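You operate a simulated robot arm through the tools that you are given. There is no shell and no other tool. Be economical: measure what you need, move in short steps, check, and stop when the job is done.

The job below is to be done with a simulated robot arm. You get a single attempt, and the scene is never put back.

JOB
Clear the imbalance, set the two tubes facing each other and restart.
Fine: STOP puts the lamp out; latch the lid again.

Only the result counts: the job must be done as asked and must still hold three seconds after the hand-in. Knocking over, shifting, dropping, spilling or breaking anything else fails it. A push-on lid holds only when it is set on centred and level and pressed home; a screw cap is set on level and turned clockwise until tight.

ROBOT AND FRAMES
A 6-joint arm with a two-finger parallel gripper on a trunk, on a base that drives. Base frame: it is fixed to the floor where the robot stands at the start and does not move with it; the origin is under the middle of the robot, x ahead of it, y to its left, z up. Readings come in m, rad, newtons and seconds.
Its first joint turns from -2.897 to 2.897 rad. Places, roughly: centrifuge brake switch [0.7, -0.2, 0.9]; centrifuge cool switch [0.7, -0.1, 0.9]; centrifuge minutes knob [0.7, 0.3, 0.9]; centrifuge power switch [0.6, -0.2, 0.8]; centrifuge speed knob [0.7, 0.4, 0.9]; tube [0.75, 1, 1]. Payload 3.91 kg.
The tool frame sits at the grasp point between the pads (the TCP): z along the fingers, y along the line on which they close. The tips reach 0.03 m beyond it. Largest opening 0.11 m; finger width 0.02, thickness 0.01; the body of the gripper, 0.048 by 0.112 m, starts 0.055 m behind the TCP.
Orientation is told as [roll, pitch, yaw] about the base's x, y, z axes, in that order, counted from this pose: with the fingers straight down and closing along the base's y, the tool's x points along the base's -x, its y along +y and its z along -z.

CONTROLS
- The arm moves only by the tool play_rows. Its argument "rows" is a list of rows, each an object of numbers (a shift or turn left out is 0, a gripper value left out holds the last): "dx", "dy", "dz": the shift along the tool's x, y, z in m; "wx", "wy", "wz": the turn, a rotation vector about the tool's x, y, z in rad; "fingers": the gripper command, from -1 (fully open) to 1 (shut), values between in proportion. In form: [{"dx": .., "dy": .., "dz": .., "wx": .., "wy": .., "wz": .., "fingers": ..}, ...]. A call has 1 to 8 rows; each row is the pose to reach, as a shift and turn from the pose commanded when the call began, along the tool's axes at that moment. Each row takes 0.2 s and may step no farther than 0.05 m and 0.15 rad from the row before; otherwise, or with a gripper value out of range, the whole call is refused. Where a pose cannot be reached the arm comes as near as it can. A force on the tool above 90 N (or 10 N above the force at the start of the call, whichever is more), or a blocked arm, ends the call early, and 0.2 s more pass. The fingers move at their own pace (about 0.108 m/s each) and stop on an object; they squeeze with about 23 N. The grip force told is the motor's: it shows also when the fingers shut on nothing. Time passes only in rows, and 0.2 s behind the last, so rows that repeat a pose let the fingers close. It gives the time, the measured TCP pose, the force on the tool (base axes), the opening and the grip force at its end, in the units of the frame above (readings bear some noise), with the torque about the TCP (base axes, N m) and any sound that the robot's microphone picked up.
- Cameras (640 x 400 px; columns grow to the right, rows downward): "scene" is now at [0.7434, 0.1823, 1.05]; the picture's right is [-0.00, -0.86, -0.51], its down [-1.00, -0.02, 0.03] and it looks along [-0.04, 0.51, -0.86] (base axes); focal length 214 px, centre (320, 200). "wrist" rides on the gripper at [0.072, 0.017, -0.103] in the tool frame; the picture's right is [-0.23, 0.97, 0.00], its down [-0.76, -0.18, -0.62] and it looks along [-0.61, -0.14, 0.78] (tool axes); focal length 222 px, centre (320, 200). There is no depth. A picture from a camera that has moved, and an enlarged one, comes with that camera's place and axes in the base frame and with its lens.
- camera(camera): a new picture of that camera. It takes no simulated time.
- roll_base(legs): drives the robot by 1 to 6 legs, each [ahead, left, turn to the left] in m, m and rad, along the robot's own axes; the way and the turn of a leg run together, so that a leg with both is an arc; at most 1.5 m and 3.142 rad a leg. The arm and the cameras ride along, it lands a little off, and it stops where it bumps. It gives what a move gives.
- aim_head(pan, tilt): turns the head with the scene camera to pan (to the left, within 1.396 rad either way) and tilt (down, from -0.506 to 1.204), counted from straight ahead of the robot. It gives what a move gives.
- inspect(camera, box): a new picture of the part [left, top, right, bottom] of that camera's present view, enlarged. It takes no simulated time.
- sign_off(): hands the job in; it is judged then, once.

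Go step by step. Nothing tells you exact positions but the pictures and the camera data: compare them with the known pose of the tool, close in by small moves and look again before you grip or let go. The budget is 120 turns and 78 pictures, counting those below and the enlarged ones. Unless the task says otherwise, let go and move clear before handing in, and close with one line.

The tools are called after "Call:" as name(argument=value, ...) on one line, values as JSON. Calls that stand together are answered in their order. play_rows: Moves the arm, as the interface text tells. Its arguments: {"type":"object","properties":{"rows":{"type":"array","items":{"type":"object","properties":{"dx":{"type":"number"},"dy":{"type":"number"},"dz":{"type":"number"},"wx":{"type":"number"},"wy":{"type":"number"},"wz":{"type":"number"},"fingers":{"type":"number"}}}}},"required":["rows"]} The other tools are called the same way: roll_base (legs) drives the base; aim_head (pan, tilt) turns the head that bears the scene camera; camera (camera) takes a picture; inspect (camera, box) takes an enlarged picture of a part of a camera's view; sign_off () hands the job in.

At the start:

```text
t: 0.0
tool_pos: [0.6368, 0.1323, 0.9999]
ee_rot: [0.001, 0.001, -0.001]
wrist_force: [-0.2, -0.7, 0.5]
torque: [-0.01, 0.0, -0.04]
finger_gap: 0.1102
gripper_force: 0.0
robot x, y, heading: [0.0004, 0.0019, -0.0]
head pan, tilt: [0.539, 0.037]
```

scene: 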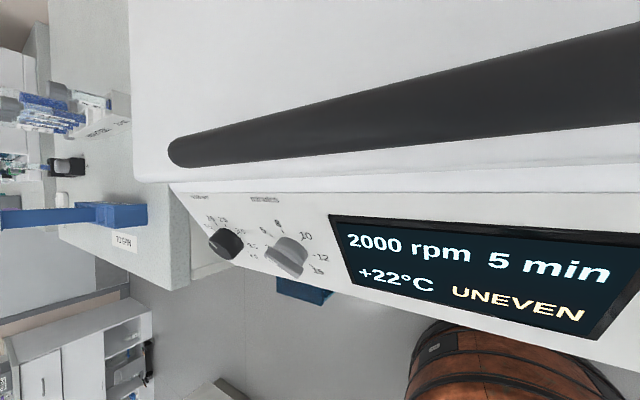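
wrist: 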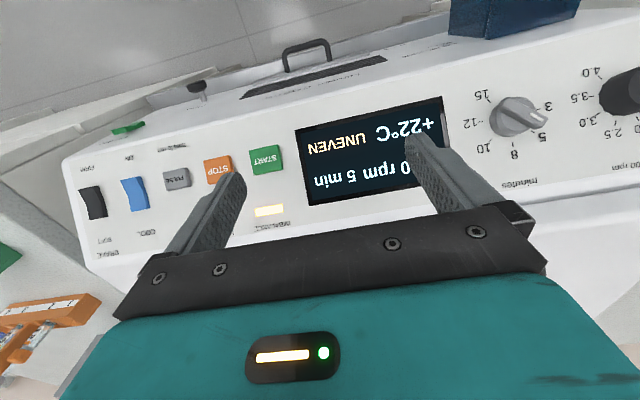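

I see the centrifuge panel showing UNEVEN, with the imbalance lamp lit. I'll turn the head to see the rest of the scene.

Call:
aim_head(pan=0, tilt=0.5)

Call:
camera(camera="scene")

Call:
aim_head(pan=0.9, tilt=0.3)

Call:
camera(camera="scene")

```text
t: 1.0
tool_pos: [0.6371, 0.1336, 1.0]
ee_rot: [0.0, 0.001, -0.001]
wrist_force: [-0.6, -0.7, -0.3]
torque: [0.03, 0.0, 0.0]
finger_gap: 0.1097
gripper_force: 0.0
robot x, y, heading: [-0.0003, -0.0004, -0.002]
head pan, tilt: [0.0, 0.499]
```

```text
75 pictures are left
camera scene: at [0.7007, 0.1357, 1.037], right [0.0, -1.0, 0.0], down [-0.88, 0.0, 0.48], along [-0.48, 0.0, -0.88], focal length 214 px, centre (320, 200)
```

scene: 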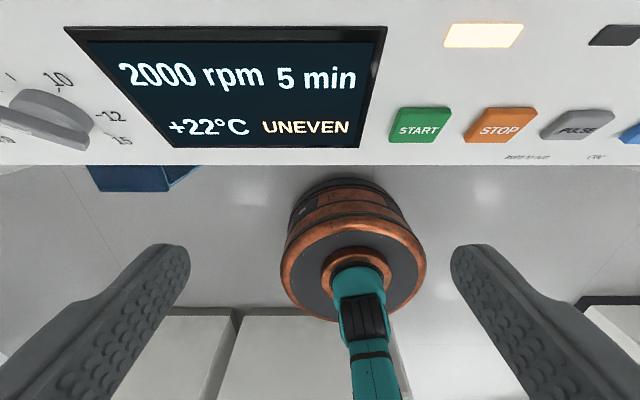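

```text
t: 2.2
tool_pos: [0.6367, 0.1329, 0.9989]
ee_rot: [0.001, 0.0, 0.001]
wrist_force: [-0.5, 0.6, -0.3]
torque: [-0.03, -0.01, -0.01]
finger_gap: 0.1104
gripper_force: 0.0
robot x, y, heading: [0.004, 0.0009, 0.002]
head pan, tilt: [0.901, 0.3]
```

```text
74 pictures are left
camera scene: at [0.7191, 0.2088, 1.0699], right [0.0, -0.62, -0.78], down [-0.96, -0.23, 0.18], along [-0.3, 0.75, -0.59], focal length 214 px, centre (320, 200)
```

scene: 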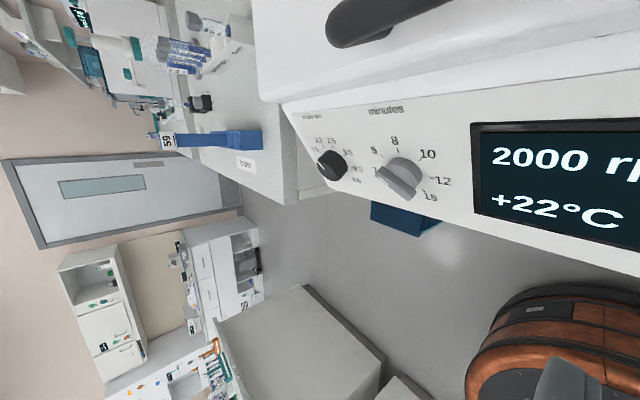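

The scene camera looks down at tilt 0. A negative tilt should show what is ahead, so I'll try that.

Call:
aim_head(pan=0, tilt=-0.5)

Call:
camera(camera="scene")

Call:
aim_head(pan=1.3, tilt=-0.1)

Call:
camera(camera="scene")

Call:
aim_head(pan=-0.9, tilt=-0.1)

Call:
camera(camera="scene")

```text
t: 3.4
tool_pos: [0.6368, 0.1329, 0.9993]
ee_rot: [0.001, 0.0, 0.0]
wrist_force: [-0.9, 0.3, -0.8]
torque: [-0.02, -0.01, -0.03]
finger_gap: 0.11
gripper_force: 0.1
robot x, y, heading: [-0.0015, 0.0003, 0.001]
head pan, tilt: [0.0, -0.499]
```

```text
73 pictures are left
camera scene: at [0.7868, 0.1357, 1.0608], right [0.0, -1.0, 0.0], down [-0.88, 0.0, -0.48], along [0.48, 0.0, -0.88], focal length 214 px, centre (320, 200)
```

scene: 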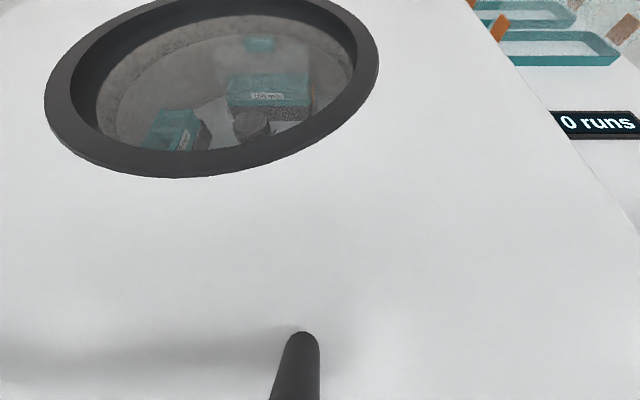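

```text
t: 4.8
tool_pos: [0.6375, 0.1341, 0.9991]
ee_rot: [0.001, 0.001, -0.001]
wrist_force: [0.4, 0.2, 0.2]
torque: [0.01, -0.01, -0.03]
finger_gap: 0.1099
gripper_force: 0.1
robot x, y, heading: [0.0012, 0.0034, 0.007]
head pan, tilt: [1.3, -0.099]
```

```text
72 pictures are left
camera scene: at [0.7557, 0.2195, 1.1046], right [0.0, -0.27, -0.96], down [-0.99, 0.1, -0.03], along [0.1, 0.96, -0.27], focal length 214 px, centre (320, 200)
```

scene: 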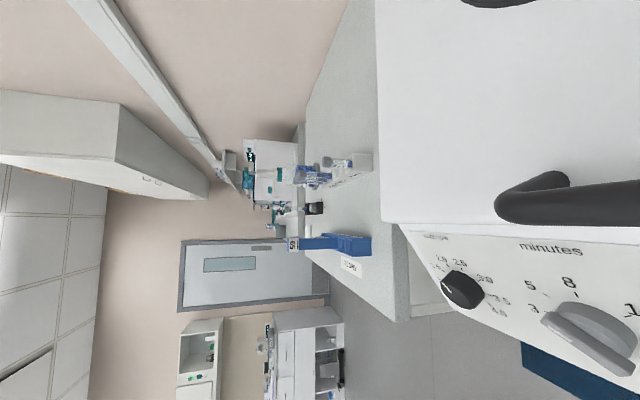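

```text
t: 6.9
tool_pos: [0.637, 0.1335, 0.9992]
ee_rot: [-0.001, 0.001, 0.0]
wrist_force: [0.3, 0.2, -0.1]
torque: [-0.01, 0.0, 0.0]
finger_gap: 0.1099
gripper_force: 0.1
robot x, y, heading: [-0.002, -0.0006, 0.007]
head pan, tilt: [-0.901, -0.099]
```

```text
71 pictures are left
camera scene: at [0.7556, 0.0674, 1.0738], right [0.0, -0.62, 0.78], down [-1.0, -0.08, -0.06], along [0.1, -0.78, -0.62], focal length 214 px, centre (320, 200)
```

scene: 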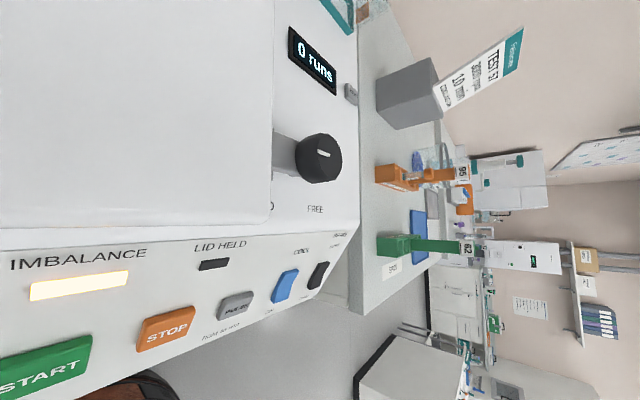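

Through the window I can see rotor buckets, and there is a latch knob at the right with a FREE mark. I'll zoom in on these.

Call:
inspect(camera="scene", box=[180, 0, 500, 300])

Call:
aim_head(pan=1.3, tilt=-0.1)

Call:
inspect(camera="scene", box=[220, 120, 400, 300])

Call:
aim_head(pan=0, tilt=-0.5)

Call:
inspect(camera="scene", box=[30, 0, 400, 200])

```text
1.33 times, centred on (340, 150) of scene
camera zoom: at [0.7556, 0.0674, 1.0738], right [0.0, -0.62, 0.78], down [-1.0, -0.08, -0.06], along [0.1, -0.78, -0.62], focal length 286 px, centre (293, 267)
```

zoom: 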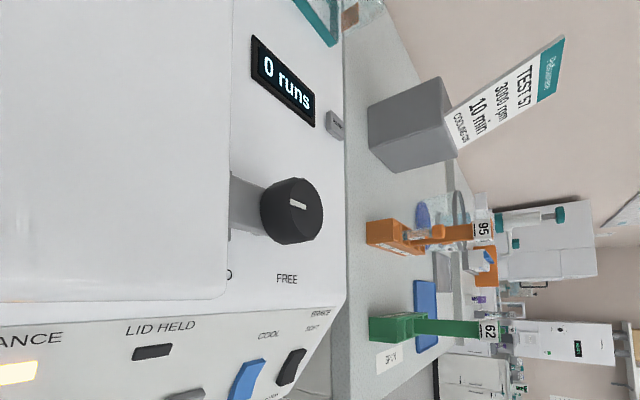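

```text
t: 9.0
tool_pos: [0.6364, 0.1325, 0.9997]
ee_rot: [0.001, 0.0, -0.001]
wrist_force: [0.4, 0.7, -0.3]
torque: [0.0, 0.0, 0.0]
finger_gap: 0.1099
gripper_force: 0.0
robot x, y, heading: [-0.0009, -0.0049, 0.001]
head pan, tilt: [1.3, -0.099]
```

```text
2.22 times, centred on (310, 210) of scene
camera zoom: at [0.7556, 0.2195, 1.1046], right [0.0, -0.27, -0.96], down [-1.0, 0.1, -0.03], along [0.1, 0.96, -0.27], focal length 477 px, centre (342, 178)
```

zoom: 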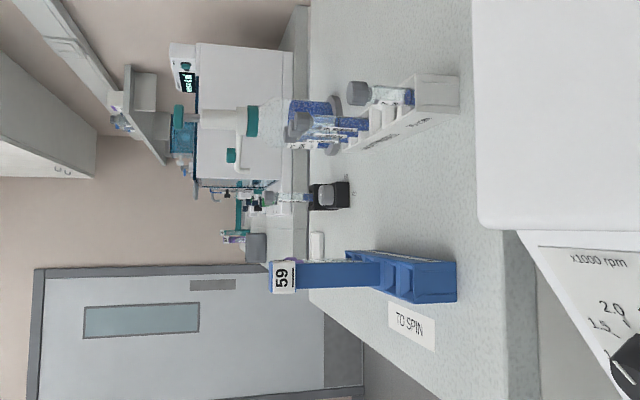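

```text
t: 10.4
tool_pos: [0.6367, 0.1329, 0.9996]
ee_rot: [0.001, 0.001, 0.001]
wrist_force: [0.5, 0.4, -0.3]
torque: [-0.01, 0.02, 0.01]
finger_gap: 0.11
gripper_force: 0.1
robot x, y, heading: [0.0022, -0.0001, -0.003]
head pan, tilt: [0.0, -0.499]
```

```text
1.73 times, centred on (215, 100) of scene
camera zoom: at [0.7868, 0.1357, 1.0609], right [0.0, -1.0, 0.0], down [-0.88, 0.0, -0.48], along [0.48, 0.0, -0.88], focal length 371 px, centre (502, 373)
```

zoom: 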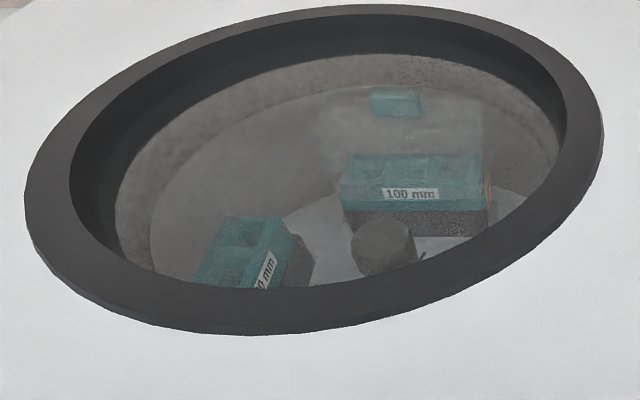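

The scene looks clear enough. STOP works out at about [0.671, 0.0, 0.868] on a panel sloped roughly 31°. I'll close the fingers, tilt square to the panel and stop 3 cm above the button.

Call:
play_rows(rows=[{"dy": -0.035, "wy": -0.14, "fingers": 1}, {"dy": -0.075, "dz": 0.01, "wy": -0.28, "fingers": 1}, {"dx": -0.003, "dy": -0.115, "dz": 0.035, "wy": -0.42, "fingers": 1}, {"dx": -0.003, "dy": -0.133, "dz": 0.07, "wy": -0.54, "fingers": 1}, {"dx": -0.003, "dy": -0.133, "dz": 0.078, "wy": -0.54, "fingers": 1}])

Call:
camera(camera="wrist")

Call:
aim_head(pan=0, tilt=0.2)

Call:
camera(camera="scene")

```text
t: 11.6
tool_pos: [0.6422, -0.0003, 0.9224]
ee_rot: [0.0, -0.54, -0.002]
wrist_force: [0.4, 0.4, 1.1]
torque: [0.0, 0.0, 0.0]
finger_gap: 0.0
gripper_force: 22.7
robot x, y, heading: [0.0002, 0.0009, 0.0]
head pan, tilt: [0.0, -0.499]
```

```text
67 pictures are left
camera wrist: at [0.5257, 0.0161, 0.9735], right [0.19, 0.97, 0.12], down [0.33, -0.18, 0.93], along [0.92, -0.14, -0.36], focal length 222 px, centre (320, 200)
```

wrist: 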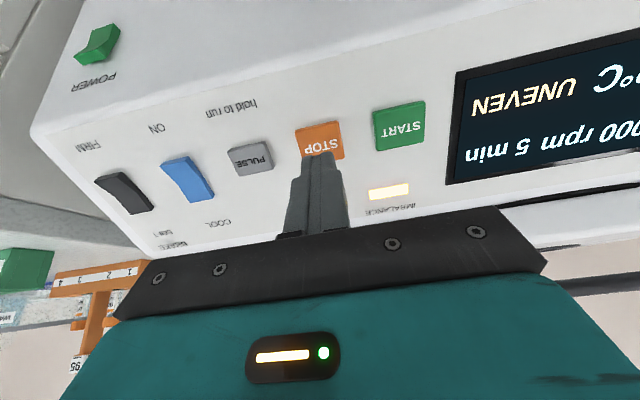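

```text
t: 12.7
tool_pos: [0.6418, 0.0004, 0.9232]
ee_rot: [0.001, -0.539, 0.0]
wrist_force: [0.5, 0.3, -0.3]
torque: [0.0, 0.0, -0.02]
finger_gap: 0.0
gripper_force: 22.1
robot x, y, heading: [0.0009, -0.0042, -0.001]
head pan, tilt: [0.0, 0.201]
```

```text
66 pictures are left
camera scene: at [0.7009, 0.0027, 0.9992], right [0.0, -1.0, 0.0], down [-0.94, 0.0, -0.33], along [0.33, 0.0, -0.94], focal length 214 px, centre (320, 200)
```

scene: 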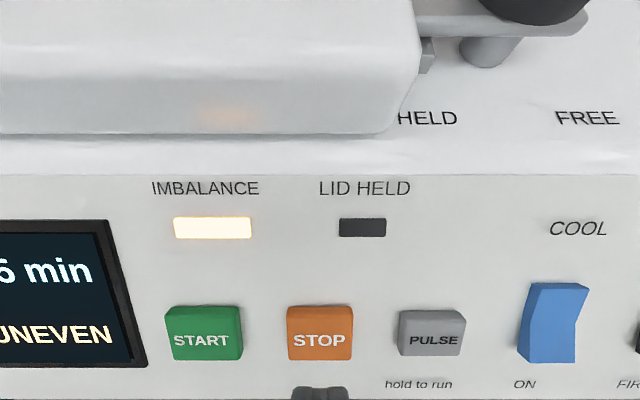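

Well aligned. The "scene" camera turns out to ride on the gripper. I'll press STOP along the tool axis.

Call:
play_rows(rows=[{"dz": 0.015}, {"dz": 0.026}, {"dz": 0.033}, {"dz": 0.038}, {"dz": 0.02}, {"dz": -0.01}])

Call:
aim_head(pan=0, tilt=0.1)

Call:
camera(camera="scene")

```text
t: 14.1
tool_pos: [0.6354, -0.0005, 0.9294]
ee_rot: [0.0, -0.54, -0.001]
wrist_force: [0.3, 0.5, 0.3]
torque: [0.01, 0.05, -0.02]
finger_gap: 0.0
gripper_force: 22.8
robot x, y, heading: [-0.0006, 0.0014, -0.002]
head pan, tilt: [0.0, 0.201]
heard: click
```

```text
t: 14.8
tool_pos: [0.6352, -0.0006, 0.9306]
ee_rot: [0.002, -0.539, 0.0]
wrist_force: [0.5, -0.6, -1.2]
torque: [0.01, 0.0, -0.04]
finger_gap: 0.0
gripper_force: 22.5
robot x, y, heading: [-0.0013, 0.0017, 0.004]
head pan, tilt: [0.0, 0.099]
```

```text
65 pictures are left
camera scene: at [0.7017, 0.0025, 1.0125], right [0.0, -1.0, 0.0], down [-0.9, 0.0, -0.43], along [0.43, 0.0, -0.9], focal length 214 px, centre (320, 200)
```

scene: 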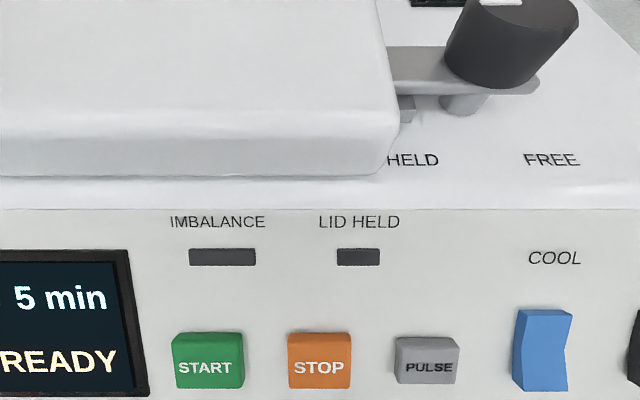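

STOP registered: the lamp is out and the display reads READY. I'll rise and level the tool to look over the latch and lid from above.

Call:
play_rows(rows=[{"dx": -0.025, "dz": -0.041, "wy": 0.13}, {"dx": -0.05, "dz": -0.083, "wy": 0.27}, {"dx": -0.075, "dz": -0.124, "wy": 0.41}, {"dx": -0.1, "dz": -0.166, "wy": 0.54}, {"dx": -0.125, "dz": -0.207, "wy": 0.54}, {"dx": -0.15, "dz": -0.248, "wy": 0.54}])

Call:
aim_head(pan=0, tilt=-0.2)

Call:
camera(camera="scene")

```text
t: 16.2
tool_pos: [0.6362, 0.0007, 1.2188]
ee_rot: [-0.001, 0.002, 0.0]
wrist_force: [0.4, -0.3, -0.2]
torque: [0.0, 0.01, 0.05]
finger_gap: 0.0003
gripper_force: 23.1
robot x, y, heading: [0.0002, -0.0038, -0.004]
head pan, tilt: [0.0, 0.099]
```

```text
t: 17.0
tool_pos: [0.6355, 0.0006, 1.2189]
ee_rot: [0.001, 0.0, 0.0]
wrist_force: [0.1, 0.4, -0.7]
torque: [-0.04, 0.03, -0.04]
finger_gap: 0.0
gripper_force: 23.1
robot x, y, heading: [-0.0006, -0.0004, -0.001]
head pan, tilt: [0.0, -0.201]
```

```text
64 pictures are left
camera scene: at [0.7627, 0.0029, 1.264], right [0.0, -1.0, 0.0], down [-0.98, 0.0, -0.2], along [0.2, 0.0, -0.98], focal length 214 px, centre (320, 200)
```

scene: 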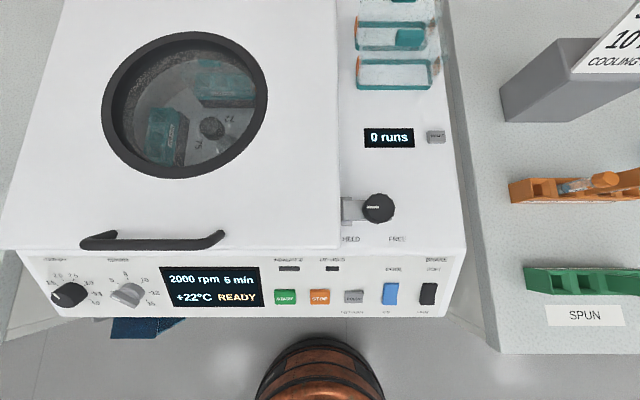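

I have a good overview here. I'll zoom in on the latch, the spare trays and the rotor.

Call:
inspect(camera="scene", box=[310, 0, 470, 270])

Call:
inspect(camera="scene", box=[80, 10, 300, 200])

Call:
inspect(camera="scene", box=[480, 0, 640, 350])

Call:
camera(camera="wrist")

```text
1.48 times, centred on (390, 135) of scene
camera zoom: at [0.7627, 0.0029, 1.264], right [0.0, -1.0, 0.0], down [-0.98, 0.0, -0.2], along [0.2, 0.0, -0.98], focal length 318 px, centre (216, 296)
```

zoom: 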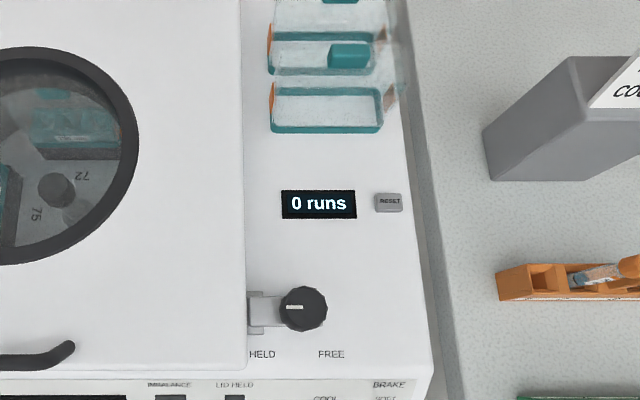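

```text
2.11 times, centred on (190, 105) of scene
camera zoom: at [0.7627, 0.0029, 1.264], right [0.0, -1.0, 0.0], down [-0.98, 0.0, -0.2], along [0.2, 0.0, -0.98], focal length 452 px, centre (594, 400)
```

zoom: 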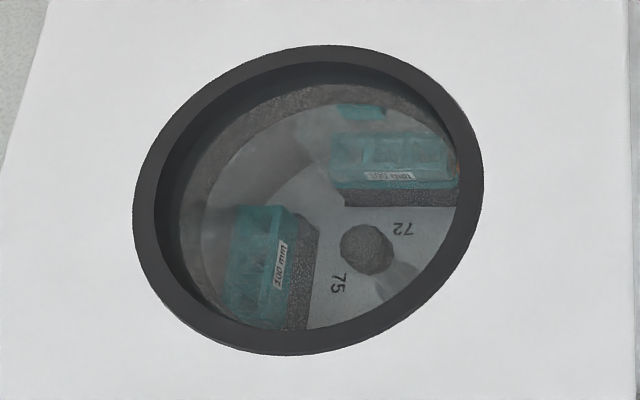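

```text
1.14 times, centred on (560, 175) of scene
camera zoom: at [0.7627, 0.0029, 1.264], right [0.0, -1.0, 0.0], down [-0.98, 0.0, -0.2], along [0.2, 0.0, -0.98], focal length 245 px, centre (46, 229)
```

zoom: 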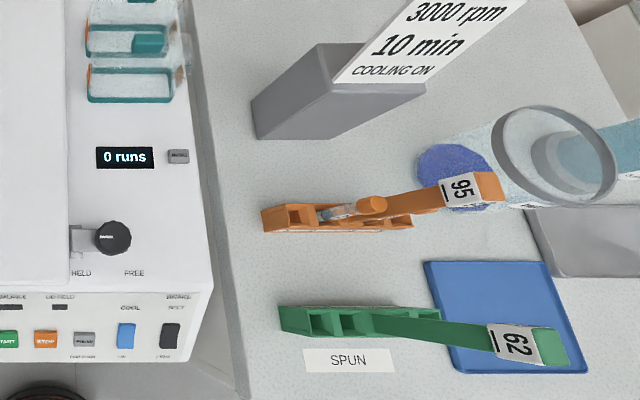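

```text
60 pictures are left
camera wrist: at [0.5627, 0.0165, 1.3224], right [0.23, 0.97, 0.0], down [0.76, -0.18, 0.62], along [0.61, -0.14, -0.78], focal length 222 px, centre (320, 200)
```

wrist: 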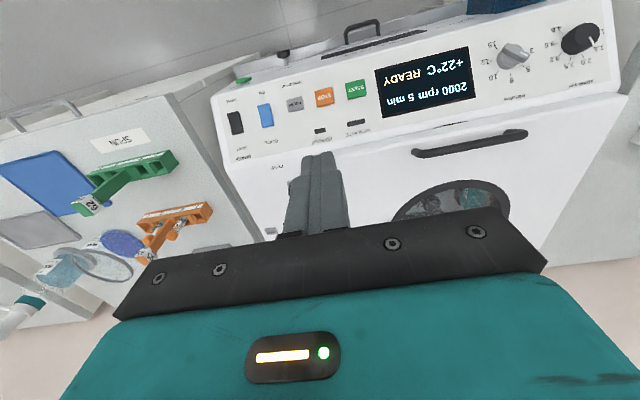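

I need to see how the latch works, so I'll move closer over the knob.

Call:
play_rows(rows=[{"dy": -0.03, "dz": 0.03}, {"dy": -0.06, "dz": 0.06}, {"dy": -0.08, "dz": 0.09}, {"dy": -0.08, "dz": 0.13}])

Call:
camera(camera="scene")

Call:
aim_head(pan=0.7, tilt=-0.4)

Call:
camera(camera="scene")

```text
t: 18.0
tool_pos: [0.6359, -0.0795, 1.0875]
ee_rot: [-0.001, -0.001, 0.0]
wrist_force: [-1.0, 0.2, 1.3]
torque: [0.0, -0.02, 0.01]
finger_gap: 0.0
gripper_force: 23.1
robot x, y, heading: [0.0028, -0.0016, -0.003]
head pan, tilt: [0.0, -0.201]
```

```text
59 pictures are left
camera scene: at [0.7623, -0.0781, 1.1339], right [0.0, -1.0, 0.0], down [-0.98, 0.0, -0.2], along [0.2, 0.0, -0.98], focal length 214 px, centre (320, 200)
```

scene: 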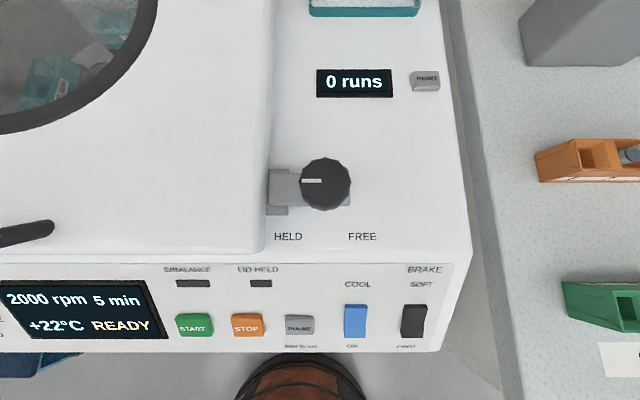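

```text
t: 19.1
tool_pos: [0.6362, -0.0811, 1.0888]
ee_rot: [-0.002, -0.001, -0.001]
wrist_force: [0.1, 0.6, 0.2]
torque: [-0.01, 0.0, 0.04]
finger_gap: 0.0
gripper_force: 23.2
robot x, y, heading: [-0.0027, 0.0005, -0.0]
head pan, tilt: [0.7, -0.4]
```

```text
58 pictures are left
camera scene: at [0.7782, -0.0309, 1.1614], right [0.0, -0.77, -0.64], down [-0.92, 0.25, -0.3], along [0.39, 0.59, -0.71], focal length 214 px, centre (320, 200)
```

scene: 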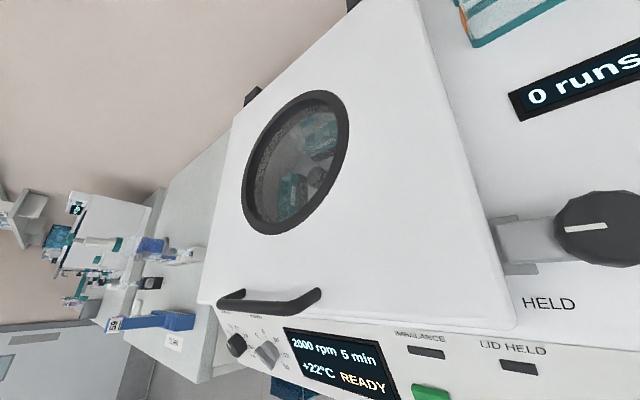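

The latch is a turn-knob with its top at about [0.811, -0.081, 0.965]. Its pointer is on HELD (left), with FREE on the right. I'll move over it with the gripper yawed about -86° so the fingers stay clear of the lid.

Call:
play_rows(rows=[{"dx": -0.022, "wz": 0.14, "fingers": 0.2}, {"dx": -0.044, "wz": 0.28}, {"dx": -0.066, "wz": 0.42}, {"dx": -0.088, "wz": 0.56}, {"dx": -0.11, "wz": 0.7}, {"dx": -0.132, "wz": 0.84}, {"dx": -0.154, "wz": 0.98}, {"dx": -0.175, "wz": 1.12}])

Call:
play_rows(rows=[{"dz": 0.02, "wz": 0.13}, {"dz": 0.04, "wz": 0.26}, {"dz": 0.06, "wz": 0.38}, {"dz": 0.075, "wz": 0.38}])

Call:
camera(camera="wrist")

Call:
aim_head(pan=0, tilt=0.9)

Call:
camera(camera="scene")

```text
t: 20.9
tool_pos: [0.8097, -0.0811, 1.092]
ee_rot: [0.0, -0.001, -1.122]
wrist_force: [-1.8, 0.4, 0.9]
torque: [-0.01, -0.06, -0.02]
finger_gap: 0.0442
gripper_force: 0.0
robot x, y, heading: [0.0028, -0.0029, 0.003]
head pan, tilt: [0.7, -0.4]
```

```text
t: 21.9
tool_pos: [0.8115, -0.0788, 1.0161]
ee_rot: [-0.001, 0.0, -1.504]
wrist_force: [-0.5, -0.1, -0.3]
torque: [-0.01, -0.02, 0.01]
finger_gap: 0.0438
gripper_force: 0.0
robot x, y, heading: [-0.0013, 0.0016, -0.002]
head pan, tilt: [0.7, -0.4]
```

```text
57 pictures are left
camera wrist: at [0.8223, -0.0065, 1.119], right [0.99, -0.16, 0.0], down [-0.12, -0.77, 0.62], along [-0.1, -0.62, -0.78], focal length 222 px, centre (320, 200)
```

wrist: 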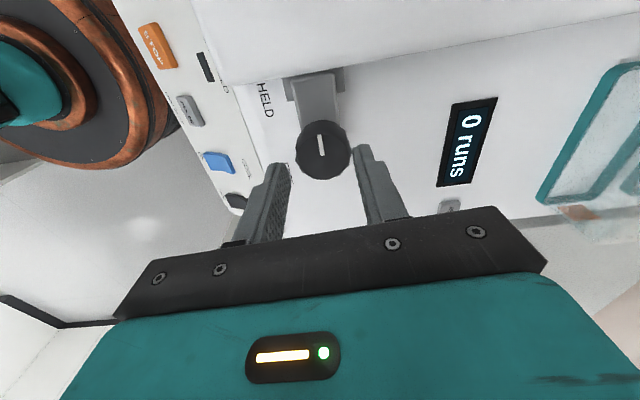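

```text
t: 23.3
tool_pos: [0.8113, -0.0803, 1.0148]
ee_rot: [0.0, -0.001, -1.501]
wrist_force: [0.5, 0.0, 0.0]
torque: [0.01, 0.01, 0.01]
finger_gap: 0.0437
gripper_force: 0.1
robot x, y, heading: [0.0035, 0.0001, -0.002]
head pan, tilt: [0.0, 0.901]
```

```text
56 pictures are left
camera scene: at [0.8129, -0.1067, 1.0686], right [-1.0, -0.07, 0.0], down [-0.04, 0.62, 0.78], along [-0.06, 0.78, -0.62], focal length 214 px, centre (320, 200)
```

scene: 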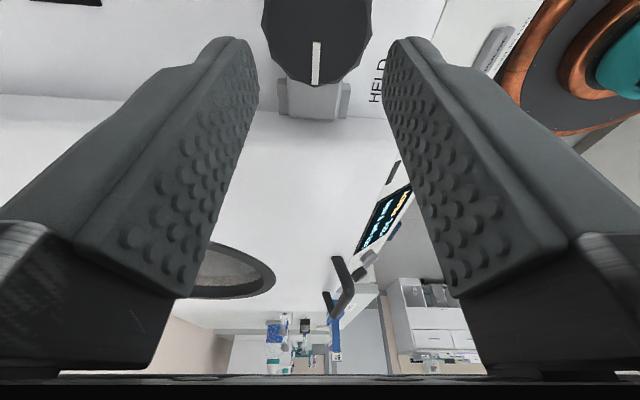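

The knob is centred. I'll open slightly, descend and close on it.

Call:
play_rows(rows=[{"dx": 0.002, "fingers": -0.15}, {"dx": 0.002, "dz": 0.012, "fingers": -0.15}, {"dx": 0.002, "dz": 0.024, "fingers": -0.15}, {"dx": 0.002, "dz": 0.034, "fingers": -0.15}, {"dx": 0.002, "dz": 0.038, "fingers": -0.15}, {"dx": 0.002, "dz": 0.038, "fingers": 1}, {"dx": 0.002, "dz": 0.038, "fingers": 1}])

Call:
camera(camera="wrist")

```text
t: 24.9
tool_pos: [0.8133, -0.0776, 0.9791]
ee_rot: [0.0, 0.0, -1.499]
wrist_force: [23.8, -1.1, 7.4]
torque: [-0.09, -0.43, 0.17]
finger_gap: 0.0433
gripper_force: 44.9
robot x, y, heading: [-0.0003, -0.0009, 0.005]
head pan, tilt: [0.0, 0.901]
```

```text
55 pictures are left
camera wrist: at [0.8231, -0.0048, 1.0807], right [0.99, -0.16, 0.0], down [-0.12, -0.77, 0.62], along [-0.1, -0.62, -0.78], focal length 222 px, centre (320, 200)
```

wrist: 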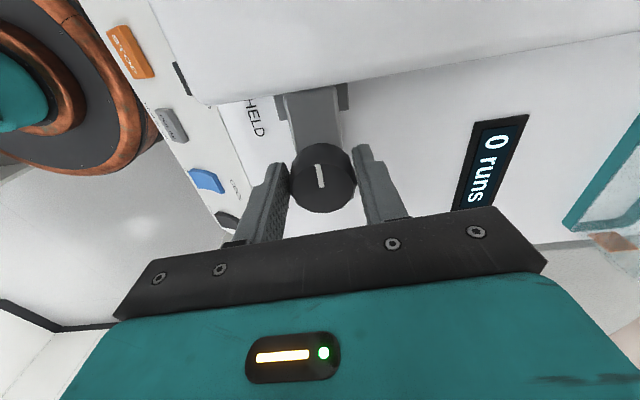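

Gripped, with a slight side load that I'll relieve. Then I'll try a small counter-clockwise turn, toward FREE via the front.

Call:
play_rows(rows=[{"dy": 0.004}, {"dy": 0.004, "wz": -0.14}, {"dy": 0.004, "wz": -0.28}, {"dy": 0.004, "wz": -0.42}])

Call:
camera(camera="wrist")

```text
t: 25.9
tool_pos: [0.8125, -0.0835, 0.9774]
ee_rot: [-0.003, -0.001, -1.084]
wrist_force: [-70.3, -30.1, -28.0]
torque: [-0.48, 0.36, -0.1]
finger_gap: 0.0429
gripper_force: 45.2
robot x, y, heading: [0.0003, 0.0001, -0.005]
head pan, tilt: [0.0, 0.901]
```

```text
54 pictures are left
camera wrist: at [0.793, -0.0128, 1.081], right [0.97, 0.26, 0.0], down [0.2, -0.76, 0.62], along [0.16, -0.6, -0.78], focal length 222 px, centre (320, 200)
```

wrist: 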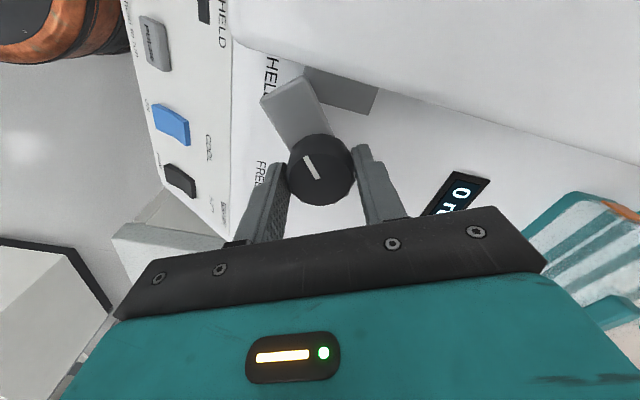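

It turns, and the tongue swings off the lid catch with it. I'll relieve the side load and keep turning.

Call:
play_rows(rows=[{"dx": -0.002, "dy": -0.0045, "dz": 0.001}, {"dx": -0.002, "dy": -0.0045, "dz": 0.001, "wz": -0.14}, {"dx": -0.002, "dy": -0.0045, "dz": 0.001, "wz": -0.28}, {"dx": -0.002, "dy": -0.0045, "dz": 0.001, "wz": -0.42}, {"dx": -0.002, "dy": -0.0045, "dz": 0.001, "wz": -0.56}, {"dx": -0.002, "dy": -0.0045, "dz": 0.001, "wz": -0.7}])

Call:
play_rows(rows=[{"wz": -0.14}, {"wz": -0.28}, {"wz": -0.4}, {"wz": -0.45}])

Call:
camera(camera="wrist")

```text
t: 27.3
tool_pos: [0.8119, -0.0841, 0.9779]
ee_rot: [0.001, -0.004, -0.379]
wrist_force: [1.2, -47.3, 19.5]
torque: [-1.1, 0.71, 0.01]
finger_gap: 0.043
gripper_force: 45.2
robot x, y, heading: [0.0006, 0.0001, -0.004]
head pan, tilt: [0.0, 0.901]
```

```text
t: 28.3
tool_pos: [0.8109, -0.0838, 0.9757]
ee_rot: [0.002, 0.002, 0.069]
wrist_force: [-25.5, -50.9, 6.9]
torque: [-1.67, 0.48, -0.72]
finger_gap: 0.0434
gripper_force: 44.7
robot x, y, heading: [-0.0035, -0.0005, -0.005]
head pan, tilt: [0.0, 0.901]
```

```text
53 pictures are left
camera wrist: at [0.7364, -0.0739, 1.0794], right [0.16, 0.99, 0.0], down [0.77, -0.13, 0.62], along [0.61, -0.1, -0.78], focal length 222 px, centre (320, 200)
```

wrist: 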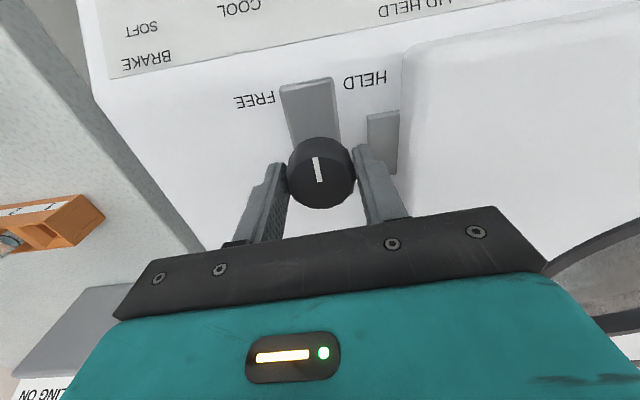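

The tongue now points to the front, clear of the lid. A torque has appeared, which suggests the end stop, so I'll check with a small extra turn while easing the side load.

Call:
play_rows(rows=[{"dx": 0.002, "dy": -0.003}, {"dx": 0.002, "dy": -0.003, "wz": -0.1}, {"dx": 0.002, "dy": -0.003, "wz": -0.2}])

Call:
camera(camera="wrist")

```text
t: 29.1
tool_pos: [0.8107, -0.0859, 0.9758]
ee_rot: [0.002, 0.0, 0.27]
wrist_force: [-6.2, -35.8, 1.0]
torque: [-0.77, -0.08, -1.39]
finger_gap: 0.0429
gripper_force: 44.5
robot x, y, heading: [-0.0028, -0.0018, 0.006]
head pan, tilt: [0.0, 0.901]
```

```text
52 pictures are left
camera wrist: at [0.7353, -0.0894, 1.0789], right [-0.04, 1.0, 0.0], down [0.78, 0.03, 0.62], along [0.62, 0.03, -0.78], focal length 222 px, centre (320, 200)
```

wrist: 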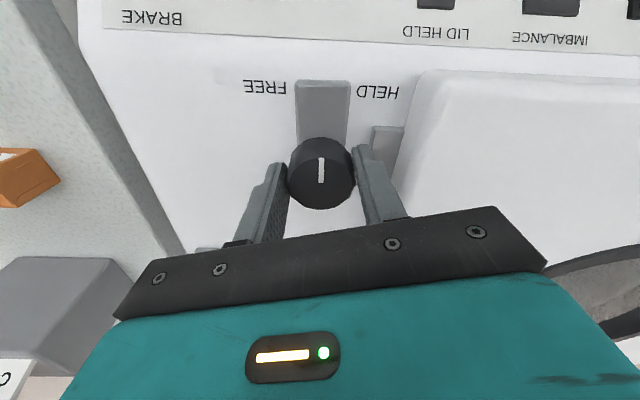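

The tongue is at 90°, hard against its stop, so the latch is FREE. I'll release, rise and look at the lid handle.

Call:
play_rows(rows=[{"wz": 0.12, "fingers": 1}, {"wz": 0.12, "fingers": -0.15}, {"wz": 0.12, "fingers": -0.15}, {"wz": 0.12, "dz": -0.04}, {"wz": 0.12, "dz": -0.09}, {"wz": 0.24, "dz": -0.13}, {"wz": 0.27, "dz": -0.18}])

Call:
aim_head(pan=0.75, tilt=0.1)

Call:
camera(camera="scene")

Call:
aim_head(pan=1.3, tilt=0.2)

Call:
camera(camera="scene")

```text
t: 30.7
tool_pos: [0.8093, -0.086, 1.1568]
ee_rot: [0.0, 0.0, -0.001]
wrist_force: [-0.5, 0.2, 0.1]
torque: [0.01, -0.01, 0.0]
finger_gap: 0.0632
gripper_force: 0.0
robot x, y, heading: [-0.0013, 0.0025, 0.0]
head pan, tilt: [0.0, 0.901]
```

```text
t: 31.9
tool_pos: [0.8103, -0.0849, 1.1548]
ee_rot: [-0.001, 0.001, 0.0]
wrist_force: [0.5, 0.5, -0.7]
torque: [-0.01, 0.01, 0.01]
finger_gap: 0.0634
gripper_force: 0.1
robot x, y, heading: [0.0038, 0.0002, 0.002]
head pan, tilt: [0.75, 0.099]
```

```text
51 pictures are left
camera scene: at [0.9103, -0.02, 1.2167], right [0.0, -0.73, -0.68], down [-0.99, -0.07, 0.07], along [-0.1, 0.68, -0.73], focal length 214 px, centre (320, 200)
```

scene: 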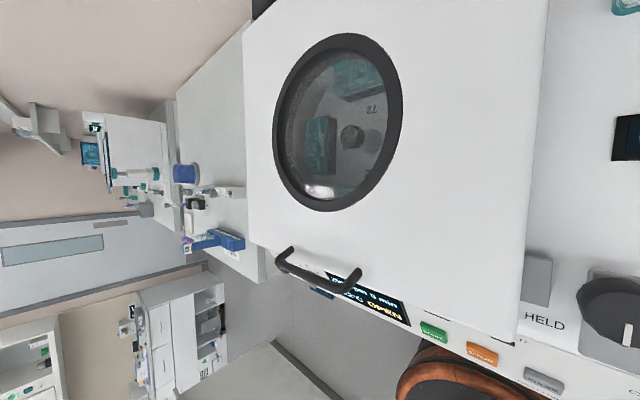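

```text
t: 32.8
tool_pos: [0.81, -0.0855, 1.1561]
ee_rot: [0.001, 0.0, 0.0]
wrist_force: [0.1, 0.0, 0.5]
torque: [0.02, -0.01, 0.0]
finger_gap: 0.0633
gripper_force: 0.0
robot x, y, heading: [0.001, -0.0012, 0.001]
head pan, tilt: [1.3, 0.201]
```

```text
50 pictures are left
camera scene: at [0.9011, 0.0071, 1.2591], right [0.0, -0.27, -0.96], down [-0.98, -0.19, 0.05], along [-0.2, 0.94, -0.26], focal length 214 px, centre (320, 200)
```

scene: 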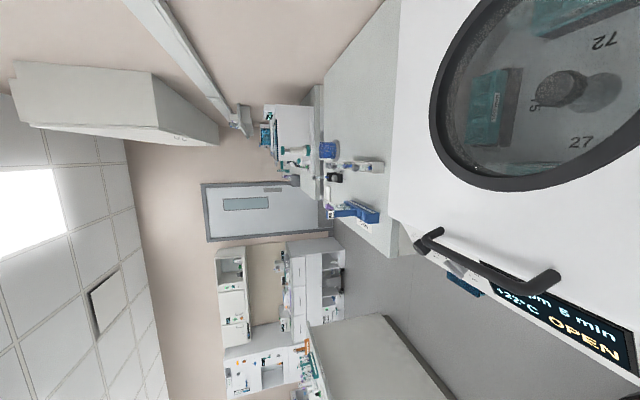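

The display now reads OPEN. The handle bar is around [0.765, 0.21, 0.995] and runs along y. I'll move above it with the fingers closing along x.

Call:
play_rows(rows=[{"dx": 0.005, "dy": 0.037, "wz": 0.14}, {"dx": 0.01, "dy": 0.074, "wz": 0.28}, {"dx": 0.015, "dy": 0.111, "wz": 0.42}, {"dx": 0.02, "dy": 0.148, "wz": 0.56}, {"dx": 0.025, "dy": 0.185, "wz": 0.7}, {"dx": 0.03, "dy": 0.222, "wz": 0.84}, {"dx": 0.04, "dy": 0.259, "wz": 0.98}, {"dx": 0.045, "dy": 0.296, "wz": 1.12}])

Call:
play_rows(rows=[{"wz": 0.15}, {"wz": 0.3}, {"wz": 0.45}, {"dz": 0.03, "wz": 0.45}, {"dz": 0.06, "wz": 0.45}])

Call:
camera(camera="wrist")

Call:
aim_head(pan=0, tilt=0.6)

Call:
camera(camera="scene")

```text
t: 34.6
tool_pos: [0.7653, 0.2098, 1.1583]
ee_rot: [-0.001, -0.001, -1.123]
wrist_force: [0.2, -0.4, 0.7]
torque: [-0.01, 0.04, 0.0]
finger_gap: 0.0632
gripper_force: 0.2
robot x, y, heading: [0.0001, -0.0016, -0.001]
head pan, tilt: [1.3, 0.201]
```

```text
t: 35.8
tool_pos: [0.7646, 0.2114, 1.0958]
ee_rot: [0.001, 0.0, -1.57]
wrist_force: [0.0, 0.1, 0.3]
torque: [0.01, -0.01, 0.01]
finger_gap: 0.0635
gripper_force: 0.1
robot x, y, heading: [-0.0008, -0.0018, -0.0]
head pan, tilt: [1.3, 0.201]
```

```text
49 pictures are left
camera wrist: at [0.7808, 0.2829, 1.2005], right [0.97, -0.23, 0.0], down [-0.18, -0.76, 0.62], along [-0.14, -0.61, -0.78], focal length 222 px, centre (320, 200)
```

wrist: 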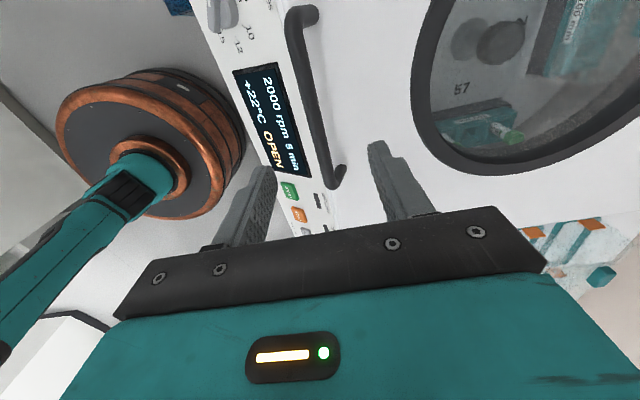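

```text
t: 37.3
tool_pos: [0.7648, 0.211, 1.0982]
ee_rot: [0.0, -0.001, -1.573]
wrist_force: [0.5, -0.7, 0.1]
torque: [-0.01, -0.02, 0.0]
finger_gap: 0.0631
gripper_force: 0.0
robot x, y, heading: [0.0007, 0.0024, 0.001]
head pan, tilt: [0.0, 0.6]
```

```text
48 pictures are left
camera scene: at [0.7644, 0.1589, 1.1373], right [-1.0, 0.0, 0.0], down [0.0, 0.83, 0.56], along [0.0, 0.56, -0.83], focal length 214 px, centre (320, 200)
```

scene: 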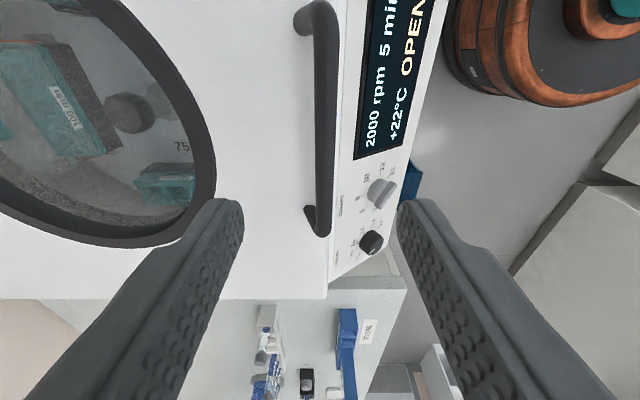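

I'm aligned over the bar at x≈0.761. I'll descend carefully and grip it.

Call:
play_rows(rows=[{"dy": -0.003, "dz": 0.035, "fingers": -0.1}, {"dy": -0.003, "dz": 0.065}, {"dy": -0.003, "dz": 0.085}, {"dy": -0.003, "dz": 0.096}, {"dy": -0.003, "dz": 0.102}])

Call:
camera(camera="wrist")

```text
t: 38.5
tool_pos: [0.7619, 0.2115, 0.9939]
ee_rot: [0.0, 0.0, -1.569]
wrist_force: [-0.3, 0.1, -0.2]
torque: [-0.02, 0.01, 0.02]
finger_gap: 0.0606
gripper_force: 0.2
robot x, y, heading: [0.0021, -0.0016, 0.002]
head pan, tilt: [0.0, 0.6]
```

```text
47 pictures are left
camera wrist: at [0.7776, 0.2829, 1.0972], right [0.97, -0.23, 0.0], down [-0.18, -0.76, 0.62], along [-0.14, -0.61, -0.78], focal length 222 px, centre (320, 200)
```

wrist: 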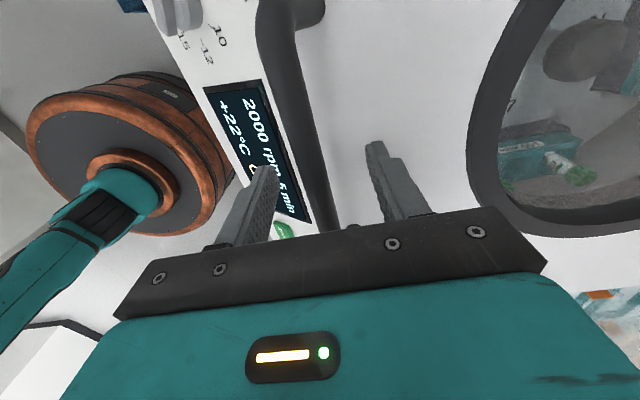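

The bar is between the fingers, so I'll grip it.

Call:
play_rows(rows=[{"dz": 0.006}, {"dz": 0.006, "fingers": 1}, {"dz": 0.006, "fingers": 1}, {"dz": 0.006, "fingers": 1}])

```text
t: 39.5
tool_pos: [0.7615, 0.2092, 0.9912]
ee_rot: [0.005, 0.002, -1.572]
wrist_force: [29.3, 0.0, 71.4]
torque: [-0.51, 0.46, -0.2]
finger_gap: 0.0149
gripper_force: 23.0
robot x, y, heading: [-0.0001, 0.0024, -0.0]
head pan, tilt: [0.0, 0.6]
```

Bar gripped, 15 mm wide. I'm pressing slightly, so I'll ease off and then lift in a small arc about the rear hinge to feel the load.

Call:
play_rows(rows=[{"dz": -0.005}, {"dz": -0.02, "dy": 0.002}, {"dz": -0.04, "dy": 0.004}, {"dz": -0.055, "dy": 0.0065}])

Call:
camera(camera="wrist")

```text
t: 40.5
tool_pos: [0.7697, 0.2097, 1.042]
ee_rot: [-0.003, -0.001, -1.571]
wrist_force: [6.7, -13.5, -4.9]
torque: [0.01, 0.31, 0.14]
finger_gap: 0.0139
gripper_force: 44.7
robot x, y, heading: [0.0005, 0.0018, 0.007]
head pan, tilt: [0.0, 0.6]
```

```text
46 pictures are left
camera wrist: at [0.7861, 0.2824, 1.1457], right [0.97, -0.23, 0.0], down [-0.18, -0.76, 0.62], along [-0.14, -0.61, -0.78], focal length 222 px, centre (320, 200)
```

wrist: 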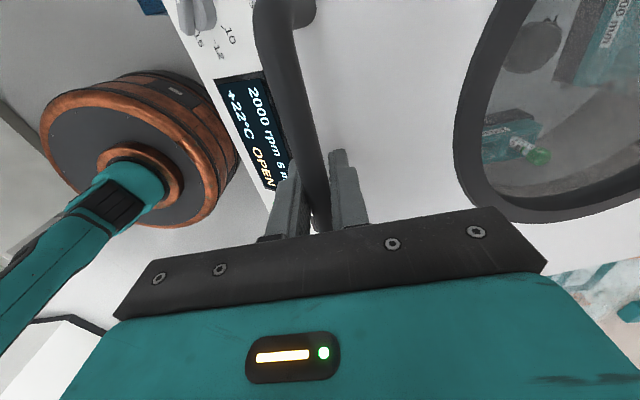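

The lid is lifting with little force. I'll continue the arc.

Call:
play_rows(rows=[{"dy": 0.0089, "dz": -0.0398}, {"dy": 0.0209, "dz": -0.0788}, {"dy": 0.0359, "dz": -0.1166}, {"dy": 0.0539, "dz": -0.1532}])

```text
t: 41.5
tool_pos: [0.8261, 0.2103, 1.1909]
ee_rot: [-0.008, -0.001, -1.571]
wrist_force: [57.1, 0.3, -35.7]
torque: [0.57, 0.23, -0.04]
finger_gap: 0.0141
gripper_force: 45.5
robot x, y, heading: [0.0, 0.0003, -0.0]
head pan, tilt: [0.0, 0.6]
```

The side load shows the true arc radius is a bit smaller, so I've refit the hinge to about (1.26, 0.94). I'll continue two steps and check the forces.

Call:
play_rows(rows=[{"dy": 0.012, "dz": -0.01}, {"dy": 0.0247, "dz": -0.0274}, {"dy": 0.0486, "dz": -0.0597}, {"dy": 0.0752, "dz": -0.0898}])

Call:
camera(camera="wrist")

```text
t: 42.5
tool_pos: [0.8349, 0.2106, 1.2067]
ee_rot: [0.001, 0.001, -1.566]
wrist_force: [19.1, 14.0, -14.2]
torque: [0.82, 0.04, -0.22]
finger_gap: 0.0138
gripper_force: 44.6
out of reach, approached as far as the arm can: row 2, 3, 4
robot x, y, heading: [-0.0007, -0.0006, 0.002]
head pan, tilt: [0.0, 0.6]
```

```text
45 pictures are left
camera wrist: at [0.8512, 0.2821, 1.3105], right [0.97, -0.22, 0.0], down [-0.18, -0.76, 0.62], along [-0.14, -0.61, -0.78], focal length 222 px, centre (320, 200)
```

wrist: 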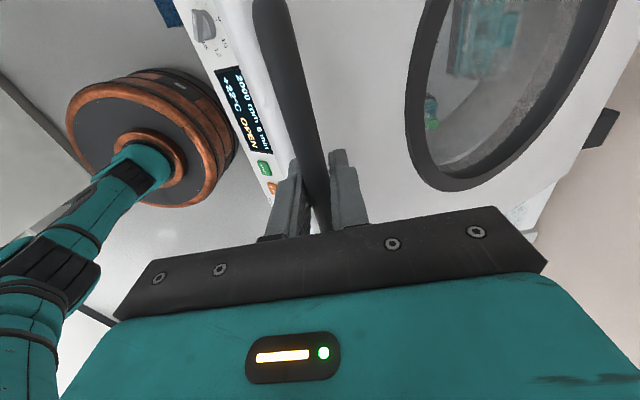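

The vertical tool has run out of reach. The bar is round and sits at the lid's front edge, so I'll pitch the tool forward around it to gain reach.

Call:
play_rows(rows=[{"wx": -0.14}, {"wx": -0.28}, {"wx": -0.42}])

```text
t: 43.3
tool_pos: [0.8371, 0.2095, 1.2095]
ee_rot: [0.421, -0.001, -1.569]
wrist_force: [-0.4, 15.4, -2.3]
torque: [0.34, 0.22, -0.3]
finger_gap: 0.0138
gripper_force: 44.6
robot x, y, heading: [0.0034, 0.0007, 0.002]
head pan, tilt: [0.0, 0.6]
```

That worked and the forces are low. I'll continue the arc while pitching further.

Call:
play_rows(rows=[{"dy": 0.0353, "dz": -0.0218, "wx": -0.1}, {"dy": 0.0712, "dz": -0.0397, "wx": -0.2}, {"dy": 0.1085, "dz": -0.0546, "wx": -0.3}, {"dy": 0.1468, "dz": -0.0665, "wx": -0.4}])

Call:
camera(camera="wrist")

```text
t: 44.3
tool_pos: [0.9443, 0.2082, 1.3311]
ee_rot: [0.821, 0.002, -1.571]
wrist_force: [-2.9, 8.3, 1.9]
torque: [0.5, 0.13, -0.44]
finger_gap: 0.0137
gripper_force: 45.3
robot x, y, heading: [0.0004, -0.0013, -0.001]
head pan, tilt: [0.0, 0.6]
```

```text
44 pictures are left
camera wrist: at [0.8788, 0.28, 1.4136], right [0.66, -0.23, 0.71], down [-0.58, -0.76, 0.29], along [0.48, -0.61, -0.64], focal length 222 px, centre (320, 200)
```

wrist: 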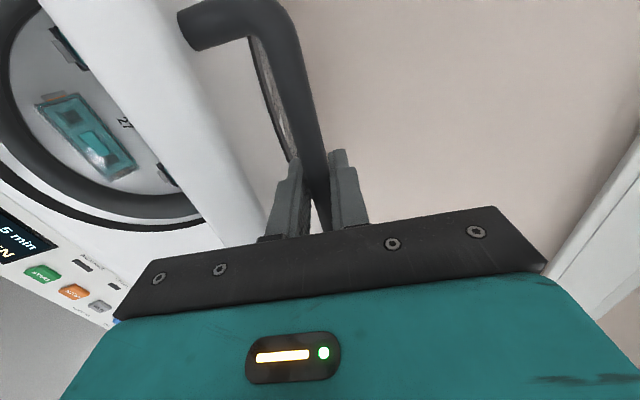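

The lid is at about 45° with negligible load, and the rotor is coming into view. I'll keep going.

Call:
play_rows(rows=[{"dy": 0.0386, "dz": 0.0076, "wx": 0.03}, {"dy": 0.0773, "dz": 0.018, "wx": 0.06}, {"dy": 0.1152, "dz": 0.0313, "wx": 0.1}, {"dy": 0.1519, "dz": 0.0476, "wx": 0.14}])

Call:
camera(camera="wrist")

```text
t: 45.3
tool_pos: [0.9636, 0.1927, 1.3057]
ee_rot: [0.709, -0.003, -1.571]
wrist_force: [-22.5, 21.5, 26.7]
torque: [-0.15, -0.01, -1.1]
finger_gap: 0.014
gripper_force: 45.0
out of reach, approached as far as the arm can: row 1, 2, 3, 4
robot x, y, heading: [0.0001, 0.0024, -0.002]
head pan, tilt: [0.0, 0.6]
```

```text
43 pictures are left
camera wrist: at [0.9083, 0.2633, 1.3961], right [0.74, -0.23, 0.63], down [-0.54, -0.76, 0.36], along [0.4, -0.61, -0.69], focal length 222 px, centre (320, 200)
```

wrist: 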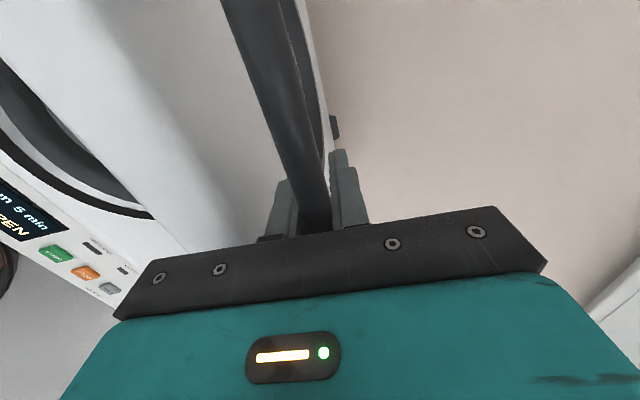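

I'm out of reach at this base position. I'll open the fingers slightly, with the front finger still in the way of any fall, to see whether the lid holds by itself.

Call:
play_rows(rows=[{"fingers": 0.5}, {"fingers": 0.5}, {"fingers": 0.5}])

Call:
camera(camera="wrist")

```text
t: 46.1
tool_pos: [0.9658, 0.1906, 1.3042]
ee_rot: [0.707, -0.002, -1.57]
wrist_force: [0.3, -0.9, -0.2]
torque: [0.02, 0.02, -0.03]
finger_gap: 0.028
gripper_force: 0.1
robot x, y, heading: [0.0013, 0.0022, 0.002]
head pan, tilt: [0.0, 0.6]
```

```text
42 pictures are left
camera wrist: at [0.9114, 0.2624, 1.3942], right [0.74, -0.23, 0.63], down [-0.54, -0.76, 0.36], along [0.4, -0.61, -0.69], focal length 222 px, centre (320, 200)
```

wrist: 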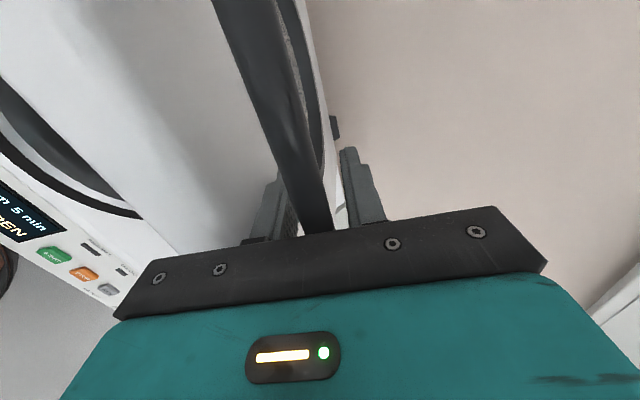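

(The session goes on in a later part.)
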